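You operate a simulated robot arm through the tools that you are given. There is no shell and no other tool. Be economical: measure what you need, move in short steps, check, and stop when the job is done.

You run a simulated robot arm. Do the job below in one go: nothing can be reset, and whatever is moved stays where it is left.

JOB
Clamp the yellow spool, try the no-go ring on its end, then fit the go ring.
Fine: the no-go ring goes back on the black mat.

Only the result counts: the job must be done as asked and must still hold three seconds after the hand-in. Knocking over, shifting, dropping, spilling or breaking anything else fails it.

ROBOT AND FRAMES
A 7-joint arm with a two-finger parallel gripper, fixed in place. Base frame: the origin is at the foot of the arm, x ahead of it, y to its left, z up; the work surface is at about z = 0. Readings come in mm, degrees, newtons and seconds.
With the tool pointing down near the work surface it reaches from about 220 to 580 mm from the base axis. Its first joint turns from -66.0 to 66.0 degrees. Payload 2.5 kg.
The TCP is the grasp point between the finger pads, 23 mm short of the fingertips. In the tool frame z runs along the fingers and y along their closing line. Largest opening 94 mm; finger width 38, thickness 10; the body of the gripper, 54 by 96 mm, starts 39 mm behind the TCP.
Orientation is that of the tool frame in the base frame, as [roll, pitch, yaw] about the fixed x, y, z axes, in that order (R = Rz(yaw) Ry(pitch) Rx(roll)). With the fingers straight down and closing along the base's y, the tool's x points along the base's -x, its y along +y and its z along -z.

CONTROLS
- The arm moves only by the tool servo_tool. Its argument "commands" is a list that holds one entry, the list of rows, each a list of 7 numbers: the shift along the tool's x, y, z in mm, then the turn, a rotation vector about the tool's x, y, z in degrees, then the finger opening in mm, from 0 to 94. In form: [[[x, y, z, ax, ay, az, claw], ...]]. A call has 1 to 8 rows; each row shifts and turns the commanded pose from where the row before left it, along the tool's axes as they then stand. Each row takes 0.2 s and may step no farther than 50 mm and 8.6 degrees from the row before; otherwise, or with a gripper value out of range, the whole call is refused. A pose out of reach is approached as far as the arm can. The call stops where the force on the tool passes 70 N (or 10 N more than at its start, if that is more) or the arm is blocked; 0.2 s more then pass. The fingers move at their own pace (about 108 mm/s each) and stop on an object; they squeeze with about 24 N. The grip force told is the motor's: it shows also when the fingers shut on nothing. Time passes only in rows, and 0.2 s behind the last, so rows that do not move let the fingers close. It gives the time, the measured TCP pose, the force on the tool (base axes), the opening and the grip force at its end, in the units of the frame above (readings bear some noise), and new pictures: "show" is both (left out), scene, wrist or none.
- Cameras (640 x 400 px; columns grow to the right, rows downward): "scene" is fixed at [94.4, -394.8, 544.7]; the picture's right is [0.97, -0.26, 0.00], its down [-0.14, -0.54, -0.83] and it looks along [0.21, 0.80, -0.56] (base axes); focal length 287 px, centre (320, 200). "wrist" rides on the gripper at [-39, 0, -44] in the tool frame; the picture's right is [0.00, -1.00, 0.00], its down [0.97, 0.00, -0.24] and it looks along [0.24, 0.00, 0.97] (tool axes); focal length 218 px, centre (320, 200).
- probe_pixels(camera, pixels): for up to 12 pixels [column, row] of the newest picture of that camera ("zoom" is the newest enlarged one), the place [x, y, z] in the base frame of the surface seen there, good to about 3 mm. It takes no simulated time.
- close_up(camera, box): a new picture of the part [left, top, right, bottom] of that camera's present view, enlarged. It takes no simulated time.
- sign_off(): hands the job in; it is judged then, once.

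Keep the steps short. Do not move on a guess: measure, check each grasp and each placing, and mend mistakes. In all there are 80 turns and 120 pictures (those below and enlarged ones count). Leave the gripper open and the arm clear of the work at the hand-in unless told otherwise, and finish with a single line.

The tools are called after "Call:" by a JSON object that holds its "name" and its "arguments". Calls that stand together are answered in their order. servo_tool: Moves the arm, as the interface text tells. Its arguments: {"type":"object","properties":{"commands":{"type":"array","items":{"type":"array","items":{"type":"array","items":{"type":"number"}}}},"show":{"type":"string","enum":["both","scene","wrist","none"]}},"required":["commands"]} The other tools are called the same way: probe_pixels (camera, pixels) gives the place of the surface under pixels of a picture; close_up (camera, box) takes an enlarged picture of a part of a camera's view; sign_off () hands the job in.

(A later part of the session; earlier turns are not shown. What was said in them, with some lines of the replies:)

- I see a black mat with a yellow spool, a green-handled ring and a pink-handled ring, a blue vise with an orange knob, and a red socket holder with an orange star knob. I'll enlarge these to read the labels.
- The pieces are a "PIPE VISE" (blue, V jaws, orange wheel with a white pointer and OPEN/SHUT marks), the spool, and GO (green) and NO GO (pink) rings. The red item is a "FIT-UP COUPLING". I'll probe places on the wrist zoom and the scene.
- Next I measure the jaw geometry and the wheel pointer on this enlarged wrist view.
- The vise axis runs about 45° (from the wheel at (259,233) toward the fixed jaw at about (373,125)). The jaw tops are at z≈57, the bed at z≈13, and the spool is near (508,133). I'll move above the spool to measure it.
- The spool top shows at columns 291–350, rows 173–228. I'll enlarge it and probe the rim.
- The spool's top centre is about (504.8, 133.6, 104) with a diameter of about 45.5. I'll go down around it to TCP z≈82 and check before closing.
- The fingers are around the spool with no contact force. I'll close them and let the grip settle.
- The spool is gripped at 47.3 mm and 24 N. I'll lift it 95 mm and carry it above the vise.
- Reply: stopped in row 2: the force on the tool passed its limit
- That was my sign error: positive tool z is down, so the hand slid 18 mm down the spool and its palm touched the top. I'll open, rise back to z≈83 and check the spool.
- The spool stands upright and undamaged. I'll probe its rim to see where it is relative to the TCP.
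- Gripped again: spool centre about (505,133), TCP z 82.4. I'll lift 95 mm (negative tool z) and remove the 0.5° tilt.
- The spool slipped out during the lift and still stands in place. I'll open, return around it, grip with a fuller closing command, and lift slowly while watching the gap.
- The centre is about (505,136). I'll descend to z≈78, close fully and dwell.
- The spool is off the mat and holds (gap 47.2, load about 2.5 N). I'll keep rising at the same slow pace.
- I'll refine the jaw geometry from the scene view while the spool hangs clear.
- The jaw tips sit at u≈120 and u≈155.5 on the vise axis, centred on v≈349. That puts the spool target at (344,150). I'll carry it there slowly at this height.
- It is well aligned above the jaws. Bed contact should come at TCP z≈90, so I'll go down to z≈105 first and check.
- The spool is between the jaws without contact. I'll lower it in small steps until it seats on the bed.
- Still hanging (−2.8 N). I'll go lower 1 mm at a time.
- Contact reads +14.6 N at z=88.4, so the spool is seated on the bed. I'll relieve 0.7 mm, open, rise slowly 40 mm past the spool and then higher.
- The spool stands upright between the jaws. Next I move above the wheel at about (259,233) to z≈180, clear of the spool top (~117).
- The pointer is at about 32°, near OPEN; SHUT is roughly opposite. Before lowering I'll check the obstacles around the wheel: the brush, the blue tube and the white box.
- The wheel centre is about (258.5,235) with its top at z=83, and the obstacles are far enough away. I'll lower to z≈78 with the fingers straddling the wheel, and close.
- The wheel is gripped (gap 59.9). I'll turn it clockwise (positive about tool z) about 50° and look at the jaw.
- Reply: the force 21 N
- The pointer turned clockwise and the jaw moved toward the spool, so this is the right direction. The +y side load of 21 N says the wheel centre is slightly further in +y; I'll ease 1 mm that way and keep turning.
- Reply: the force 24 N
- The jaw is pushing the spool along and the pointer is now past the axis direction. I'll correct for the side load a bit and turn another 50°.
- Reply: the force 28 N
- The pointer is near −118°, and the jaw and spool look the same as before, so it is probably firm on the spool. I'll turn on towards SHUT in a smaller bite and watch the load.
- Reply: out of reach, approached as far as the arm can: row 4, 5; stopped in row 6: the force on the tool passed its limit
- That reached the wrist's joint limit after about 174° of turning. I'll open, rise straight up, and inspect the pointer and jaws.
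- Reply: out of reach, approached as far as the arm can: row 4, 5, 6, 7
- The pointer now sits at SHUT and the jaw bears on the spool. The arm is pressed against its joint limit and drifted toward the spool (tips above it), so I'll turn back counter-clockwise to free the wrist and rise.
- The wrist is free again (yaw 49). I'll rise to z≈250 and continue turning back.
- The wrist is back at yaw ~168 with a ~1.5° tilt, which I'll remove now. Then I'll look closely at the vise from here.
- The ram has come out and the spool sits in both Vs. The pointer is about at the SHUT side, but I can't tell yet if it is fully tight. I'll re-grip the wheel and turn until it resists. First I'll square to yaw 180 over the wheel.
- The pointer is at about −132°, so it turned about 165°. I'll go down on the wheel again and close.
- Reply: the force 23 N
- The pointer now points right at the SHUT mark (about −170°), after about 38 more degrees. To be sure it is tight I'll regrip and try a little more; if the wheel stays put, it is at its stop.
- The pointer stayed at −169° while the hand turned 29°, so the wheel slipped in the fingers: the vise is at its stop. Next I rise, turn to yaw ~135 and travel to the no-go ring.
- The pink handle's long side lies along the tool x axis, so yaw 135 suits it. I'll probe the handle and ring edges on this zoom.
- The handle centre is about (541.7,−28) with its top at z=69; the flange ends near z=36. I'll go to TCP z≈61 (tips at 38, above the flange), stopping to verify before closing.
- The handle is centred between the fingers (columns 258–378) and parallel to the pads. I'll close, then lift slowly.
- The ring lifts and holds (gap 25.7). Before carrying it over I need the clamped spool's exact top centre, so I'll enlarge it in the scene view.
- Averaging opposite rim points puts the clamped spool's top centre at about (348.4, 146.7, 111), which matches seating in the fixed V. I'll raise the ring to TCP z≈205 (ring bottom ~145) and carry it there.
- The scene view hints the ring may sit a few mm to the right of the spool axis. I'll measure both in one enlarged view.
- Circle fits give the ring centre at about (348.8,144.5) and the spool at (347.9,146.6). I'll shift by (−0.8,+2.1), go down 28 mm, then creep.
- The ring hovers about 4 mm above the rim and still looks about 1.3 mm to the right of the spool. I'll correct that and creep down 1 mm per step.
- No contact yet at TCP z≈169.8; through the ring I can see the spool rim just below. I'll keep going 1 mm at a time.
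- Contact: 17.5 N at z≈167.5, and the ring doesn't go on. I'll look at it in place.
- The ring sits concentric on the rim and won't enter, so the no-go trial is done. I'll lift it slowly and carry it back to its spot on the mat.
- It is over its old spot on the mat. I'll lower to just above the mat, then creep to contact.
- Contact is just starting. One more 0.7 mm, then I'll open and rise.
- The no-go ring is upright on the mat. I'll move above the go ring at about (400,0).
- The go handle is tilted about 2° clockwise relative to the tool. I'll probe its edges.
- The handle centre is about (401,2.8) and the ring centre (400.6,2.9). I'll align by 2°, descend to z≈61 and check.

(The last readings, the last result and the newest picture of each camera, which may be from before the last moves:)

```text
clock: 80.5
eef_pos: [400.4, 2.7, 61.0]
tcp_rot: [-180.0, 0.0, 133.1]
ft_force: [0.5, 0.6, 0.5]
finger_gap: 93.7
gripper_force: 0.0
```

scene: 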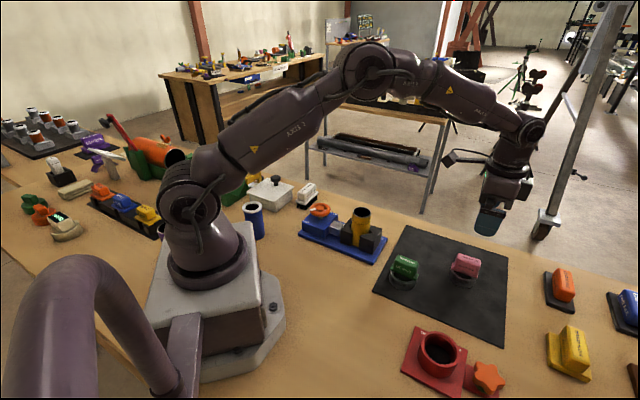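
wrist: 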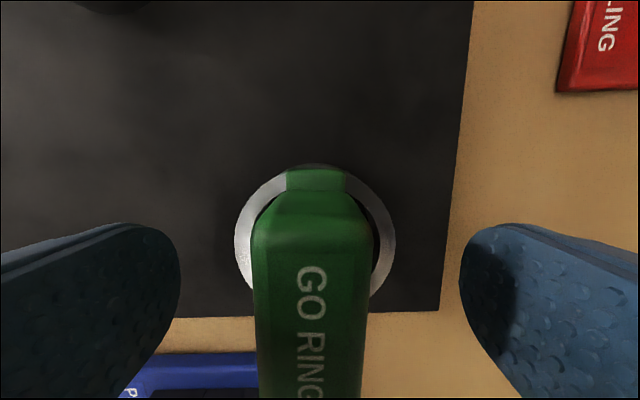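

The handle is about 1.5 mm to the left of centre, so I'll shift that much, close, and lift slowly.

Call:
{"name": "servo_tool", "arguments": {"commands": [[[0, 1.5, 0, 0, 0, 0, 94], [0, 0, 0, 0, 0, 0, 55], [0, 0, 0, 0, 0, 0, 20], [0, 0, 0, 0, 0, 0, 0], [0, 0, 0, 0, 0, 0, 0], [0, 0, 0, 0, 0, 0, 0]]], "show": "none"}}

Call:
{"name": "servo_tool", "arguments": {"commands": [[[0, 0, -3, 0, 0, 0, 0], [0, 0, -7, 0, 0, 0, 0], [0, 0, -15, 0, 0, 0, 0], [0, 0, -22, 0, 0, 0, 0], [0, 0, -28, 0, 0, 0, 0], [0, 0, -28, 0, 0, 0, 0], [0, 0, -25, 0, 0, 0, 0], [0, 0, -15, 0, 0, 0, 0]]], "show": "both"}}

```text
clock: 81.9
eef_pos: [401.2, 2.6, 60.7]
tcp_rot: [-180.0, 0.0, 133.0]
ft_force: [0.9, 0.5, 0.1]
finger_gap: 25.6
gripper_force: 23.7
```

```text
clock: 83.7
eef_pos: [400.9, 2.2, 203.2]
tcp_rot: [179.9, 0.1, 133.1]
ft_force: [0.2, -0.6, -2.1]
finger_gap: 26.0
gripper_force: 23.8
```

scene: 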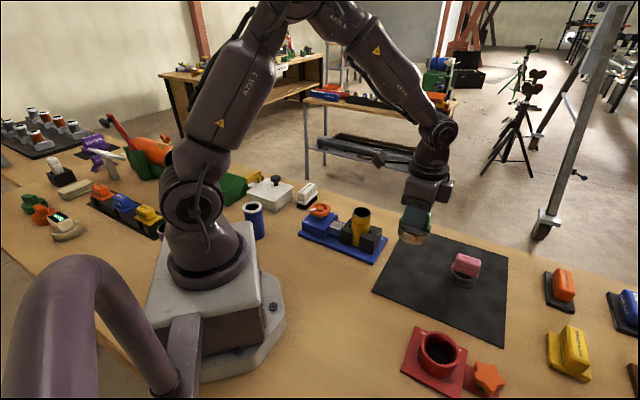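
wrist: 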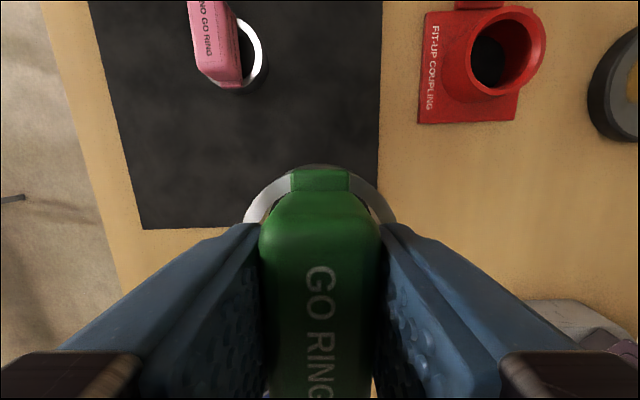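

The go ring is held (gap 25.8). I'll carry it above the spool, with the ring bottom near z 143.

Call:
{"name": "servo_tool", "arguments": {"commands": [[[8.5, 3.6, 0, 0, 0, 0, 0], [17, 7.2, 0, 0, 0, 0, 0], [24.2, 10.2, 0, 0, 0, 0, 0], [25.6, 10.8, 0, 0, 0, 0, 0], [25.6, 10.8, 0, 0, 0, 0, 0], [20, 8.4, 0, 0, 0, 0, 0], [14.2, 6, 0, 0, 0, 0, 0], [7.1, 2.9, 0, 0, 0, 0, 0]]], "show": "none"}}

Call:
{"name": "servo_tool", "arguments": {"commands": [[[0, 0, 5, 0, 0, 0, 0], [0, 0, 0, 0, 0, 0, 0]]], "show": "scene"}}

Call:
{"name": "close_up", "arguments": {"camera": "scene", "box": [335, 185, 399, 225]}}

```text
clock: 85.5
eef_pos: [348.7, 148.5, 204.1]
tcp_rot: [179.9, 0.0, 133.1]
ft_force: [1.2, 0.6, -1.7]
finger_gap: 25.6
gripper_force: 24.6
```

```text
clock: 86.1
eef_pos: [347.4, 147.8, 199.6]
tcp_rot: [180.0, 0.0, 133.1]
ft_force: [-0.5, -0.8, -0.7]
finger_gap: 25.8
gripper_force: 24.1
```

scene: 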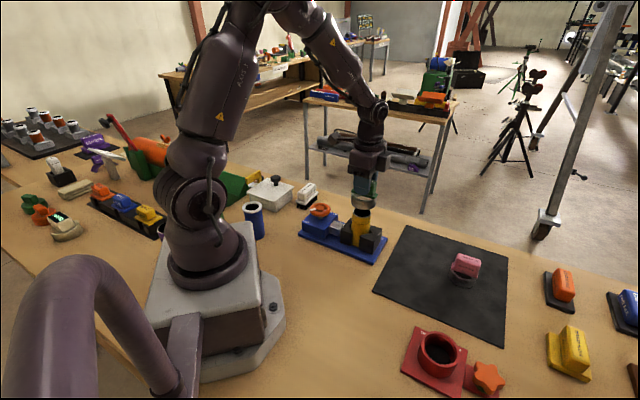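

```text
10.00 times, centred on (367, 205) of scene
```

zoom: 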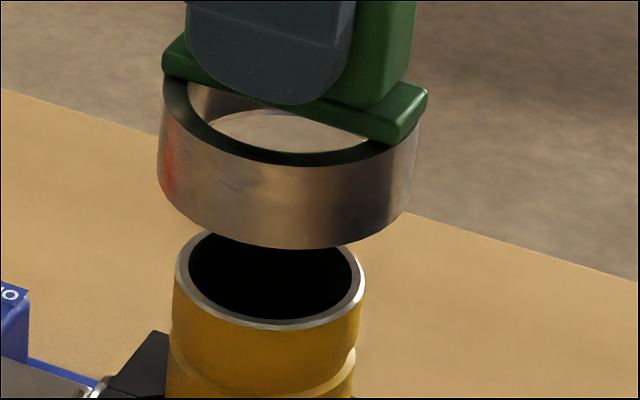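

Next I measure the go ring's lower edge for a circle fit.

Call:
{"name": "probe_pixels", "arguments": {"camera": "zoom", "pixels": [[163, 190], [175, 208], [195, 222], [220, 234], [250, 241], [280, 244], [310, 243], [340, 238], [370, 227], [392, 212], [405, 195], [162, 150]]}}

Call:
{"name": "probe_pixels", "arguments": {"camera": "zoom", "pixels": [[163, 170], [169, 180], [185, 200], [207, 215], [235, 225], [265, 230], [295, 230], [325, 227], [355, 218], [380, 204], [400, 185], [407, 170]]}}

```text
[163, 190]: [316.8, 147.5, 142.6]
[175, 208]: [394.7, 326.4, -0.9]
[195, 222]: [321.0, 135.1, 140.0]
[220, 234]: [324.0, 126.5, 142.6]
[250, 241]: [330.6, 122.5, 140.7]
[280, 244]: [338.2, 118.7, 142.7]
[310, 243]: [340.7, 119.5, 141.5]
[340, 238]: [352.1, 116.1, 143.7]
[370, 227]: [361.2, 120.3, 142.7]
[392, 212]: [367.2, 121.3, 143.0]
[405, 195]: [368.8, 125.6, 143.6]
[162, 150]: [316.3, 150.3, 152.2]
```

```text
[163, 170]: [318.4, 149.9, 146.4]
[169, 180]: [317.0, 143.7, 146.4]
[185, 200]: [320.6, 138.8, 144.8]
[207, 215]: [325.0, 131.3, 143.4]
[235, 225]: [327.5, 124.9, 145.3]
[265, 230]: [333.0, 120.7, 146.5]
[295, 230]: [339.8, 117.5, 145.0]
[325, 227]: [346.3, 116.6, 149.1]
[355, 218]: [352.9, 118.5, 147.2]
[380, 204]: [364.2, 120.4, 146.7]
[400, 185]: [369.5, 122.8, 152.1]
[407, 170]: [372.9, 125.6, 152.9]
```

Both the fit and the picture say the ring is about (+0.9,+1.4) mm off the spool axis. I'll correct that, lower to a few mm above the rim and look.

Call:
{"name": "servo_tool", "arguments": {"commands": [[[-0.4, -1.6, 0, 0, 0, 0, 0], [0, 0, 8, 0, 0, 0, 0], [0, 0, 9, 0, 0, 0, 0], [0, 0, 6, 0, 0, 0, 0], [0, 0, 3, 0, 0, 0, 0], [0, 0, 0, 0, 0, 0, 0]]], "show": "scene"}}

Call:
{"name": "close_up", "arguments": {"camera": "scene", "box": [335, 190, 399, 230]}}

```text
clock: 87.5
eef_pos: [347.5, 146.6, 172.6]
tcp_rot: [-179.9, 0.0, 133.2]
ft_force: [-1.3, -0.8, -1.5]
finger_gap: 25.7
gripper_force: 24.4
```

scene: 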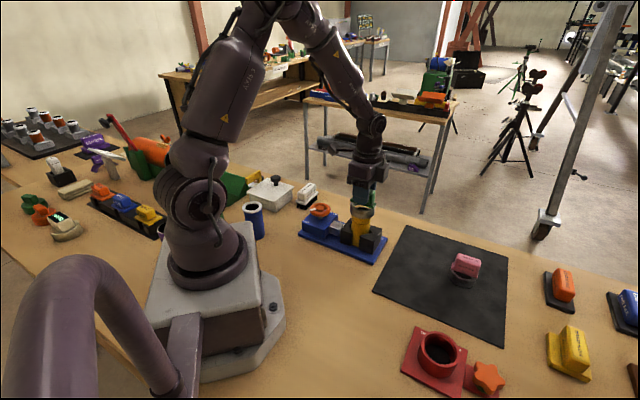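

```text
10.00 times, centred on (367, 210) of scene
```

zoom: 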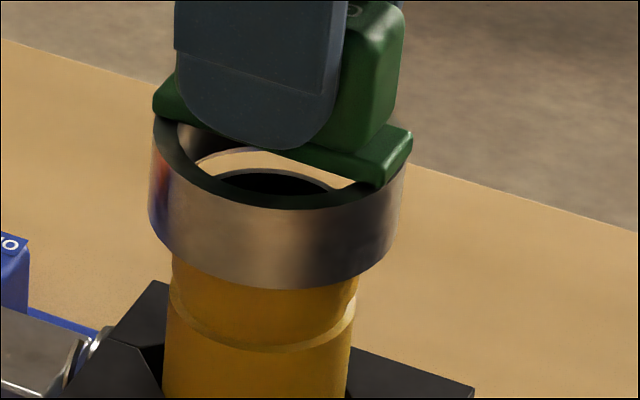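

The ring is a couple of mm above the rim and very nearly concentric. I'll nudge 0.5 mm left and creep down watching the force.

Call:
{"name": "servo_tool", "arguments": {"commands": [[[0.4, -0.3, 1, 0, 0, 0, 0], [0, 0, 1, 0, 0, 0, 0], [0, 0, 1, 0, 0, 0, 0], [0, 0, 0, 0, 0, 0, 0]]], "show": "none"}}

Call:
{"name": "servo_tool", "arguments": {"commands": [[[0, 0, 1, 0, 0, 0, 0], [0, 0, 1, 0, 0, 0, 0], [0, 0, 0, 0, 0, 0, 0]]], "show": "none"}}

```text
clock: 88.5
eef_pos: [345.7, 146.0, 169.9]
tcp_rot: [-180.0, 0.0, 133.1]
ft_force: [-0.5, -0.7, -0.7]
finger_gap: 25.9
gripper_force: 23.7
```

```text
clock: 89.3
eef_pos: [345.3, 147.5, 166.9]
tcp_rot: [-180.0, 0.1, 133.0]
ft_force: [-0.9, 0.5, -1.1]
finger_gap: 25.8
gripper_force: 24.3
```

No contact force at z≈167, below where the rim would have stopped it. The ring may be going on, so I continue gently.

Call:
{"name": "servo_tool", "arguments": {"commands": [[[0, 0, 1, 0, 0, 0, 0], [0, 0, 1, 0, 0, 0, 0], [0, 0, 1, 0, 0, 0, 0], [0, 0, 0, 0, 0, 0, 0]]], "show": "scene"}}

Call:
{"name": "close_up", "arguments": {"camera": "scene", "box": [335, 190, 399, 230]}}

```text
clock: 90.3
eef_pos: [347.0, 146.9, 165.0]
tcp_rot: [-179.8, 0.1, 133.2]
ft_force: [0.1, 0.0, -1.2]
finger_gap: 25.9
gripper_force: 23.7
```

scene: 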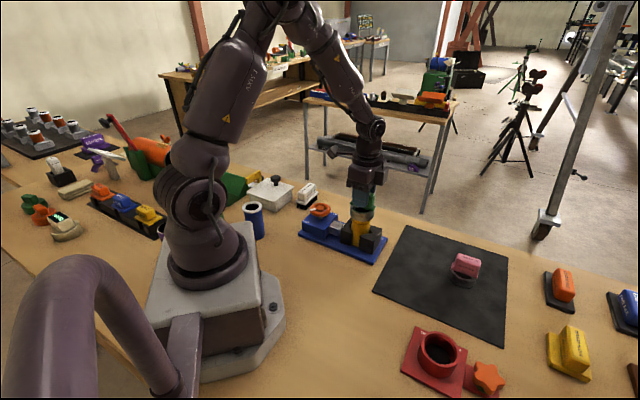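

```text
10.00 times, centred on (367, 210) of scene
```

zoom: 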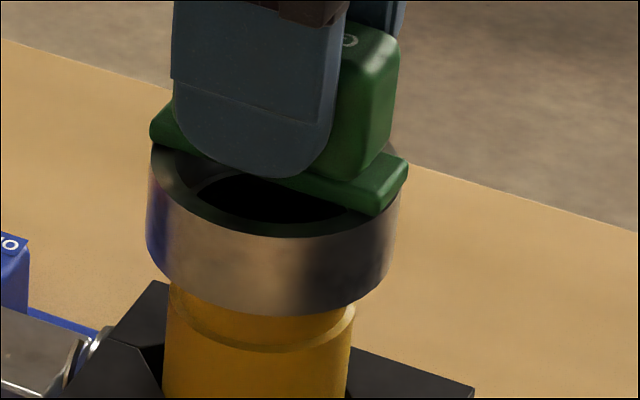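

The go ring has slipped over the end without resistance. I'll keep sliding it down.

Call:
{"name": "servo_tool", "arguments": {"commands": [[[0, 0, 2, 0, 0, 0, 0], [0, 0, 2, 0, 0, 0, 0], [0, 0, 2, 0, 0, 0, 0], [0, 0, 2, 0, 0, 0, 0], [0, 0, 2, 0, 0, 0, 0], [0, 0, 0, 0, 0, 0, 0]]], "show": "none"}}

Call:
{"name": "servo_tool", "arguments": {"commands": [[[0, 0, 2, 0, 0, 0, 0], [0, 0, 2, 0, 0, 0, 0], [0, 0, 1, 0, 0, 0, 0], [0, 0, 1, 0, 0, 0, 0], [0, 0, 0, 0, 0, 0, 0]]], "show": "scene"}}

Call:
{"name": "close_up", "arguments": {"camera": "scene", "box": [335, 195, 399, 235]}}

```text
clock: 91.7
eef_pos: [347.1, 146.5, 156.0]
tcp_rot: [-180.0, 0.0, 133.2]
ft_force: [-1.0, -0.6, -1.9]
finger_gap: 25.8
gripper_force: 24.3
```

```text
clock: 92.9
eef_pos: [345.5, 146.1, 149.8]
tcp_rot: [179.9, 0.1, 133.2]
ft_force: [1.3, 1.2, -0.7]
finger_gap: 25.9
gripper_force: 23.6
```

scene: 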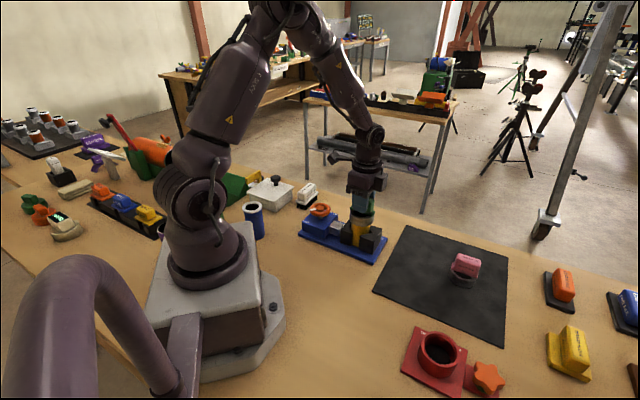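

```text
10.00 times, centred on (367, 215) of scene
```

zoom: 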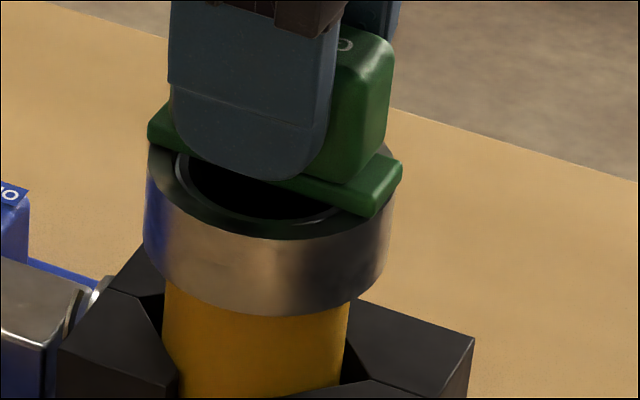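

The ring is well down over the end and the spool rim shows inside. I'll continue in 1 mm steps to the stop.

Call:
{"name": "servo_tool", "arguments": {"commands": [[[0, 0, 1, 0, 0, 0, 0], [0, 0, 1, 0, 0, 0, 0], [0, 0, 1, 0, 0, 0, 0], [0, 0, 1, 0, 0, 0, 0], [0, 0, 0, 0, 0, 0, 0]]], "show": "none"}}

Call:
{"name": "servo_tool", "arguments": {"commands": [[[0, 0, 1, 0, 0, 0, 0], [0, 0, 1, 0, 0, 0, 0], [0, 0, 0, 0, 0, 0, 0]]], "show": "none"}}

```text
clock: 94.1
eef_pos: [347.2, 146.6, 144.5]
tcp_rot: [180.0, 0.1, 133.2]
ft_force: [-4.7, -2.0, 12.5]
finger_gap: 25.8
gripper_force: 24.0
```

```text
clock: 94.9
eef_pos: [346.5, 146.7, 142.8]
tcp_rot: [179.9, 0.1, 133.1]
ft_force: [-3.8, -2.4, 18.1]
finger_gap: 26.0
gripper_force: 23.8
```

It is seated: contact from z≈145, 18 N at 142.8. I'll relieve the force, open, rise and check.

Call:
{"name": "servo_tool", "arguments": {"commands": [[[0, 0, -1, 0, 0, 0, 0], [0, 0, 0, 0, 0, 0, 40], [0, 0, 0, 0, 0, 0, 90], [0, 0, 0, 0, 0, 0, 94], [0, 0, -20, 0, 0, 0, 94], [0, 0, -40, 0, 0, 0, 94], [0, 0, -40, 0, 0, 0, 94], [0, 0, -20, 0, 0, 0, 94]]], "show": "scene"}}

Call:
{"name": "close_up", "arguments": {"camera": "scene", "box": [290, 175, 418, 255]}}

Call:
{"name": "close_up", "arguments": {"camera": "scene", "box": [335, 195, 399, 235]}}

```text
clock: 96.7
eef_pos: [347.3, 147.9, 265.1]
tcp_rot: [-180.0, 0.0, 133.1]
ft_force: [0.1, -0.8, -1.1]
finger_gap: 94.1
gripper_force: 0.2
```

scene: 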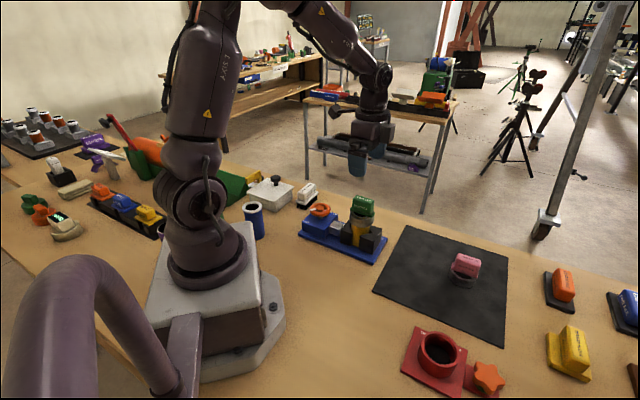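

```text
5.00 times, centred on (354, 215) of scene
```

zoom: 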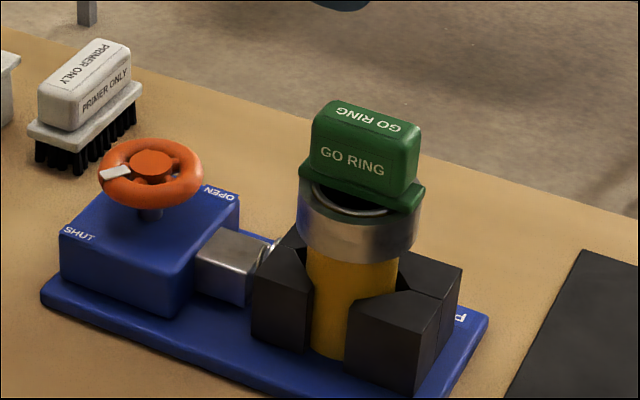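

```text
10.00 times, centred on (367, 215) of scene
```

zoom: 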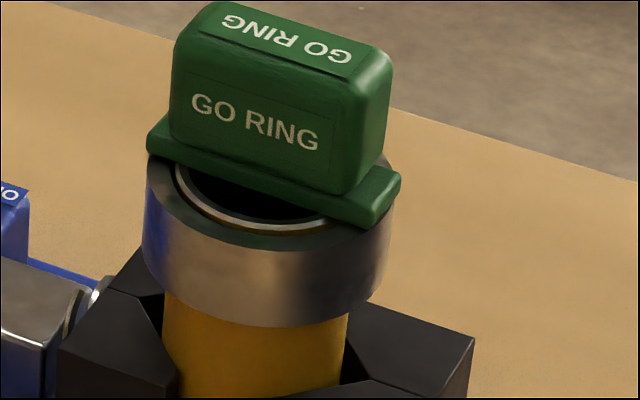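

The go ring sits level on the spool with the spool rim up at the handle bridge. The vise pointer is at SHUT, the no-go ring is on the mat, and the gripper is open and clear at z=265. I'm handing in.

Call:
{"name": "sign_off", "arguments": {}}

```text
The job is handed in.
```

The yellow spool is clamped in the pipe vise, the no-go ring was tried on its end, would not go on and is back on the black mat, and the go ring is fully seated on the spool.
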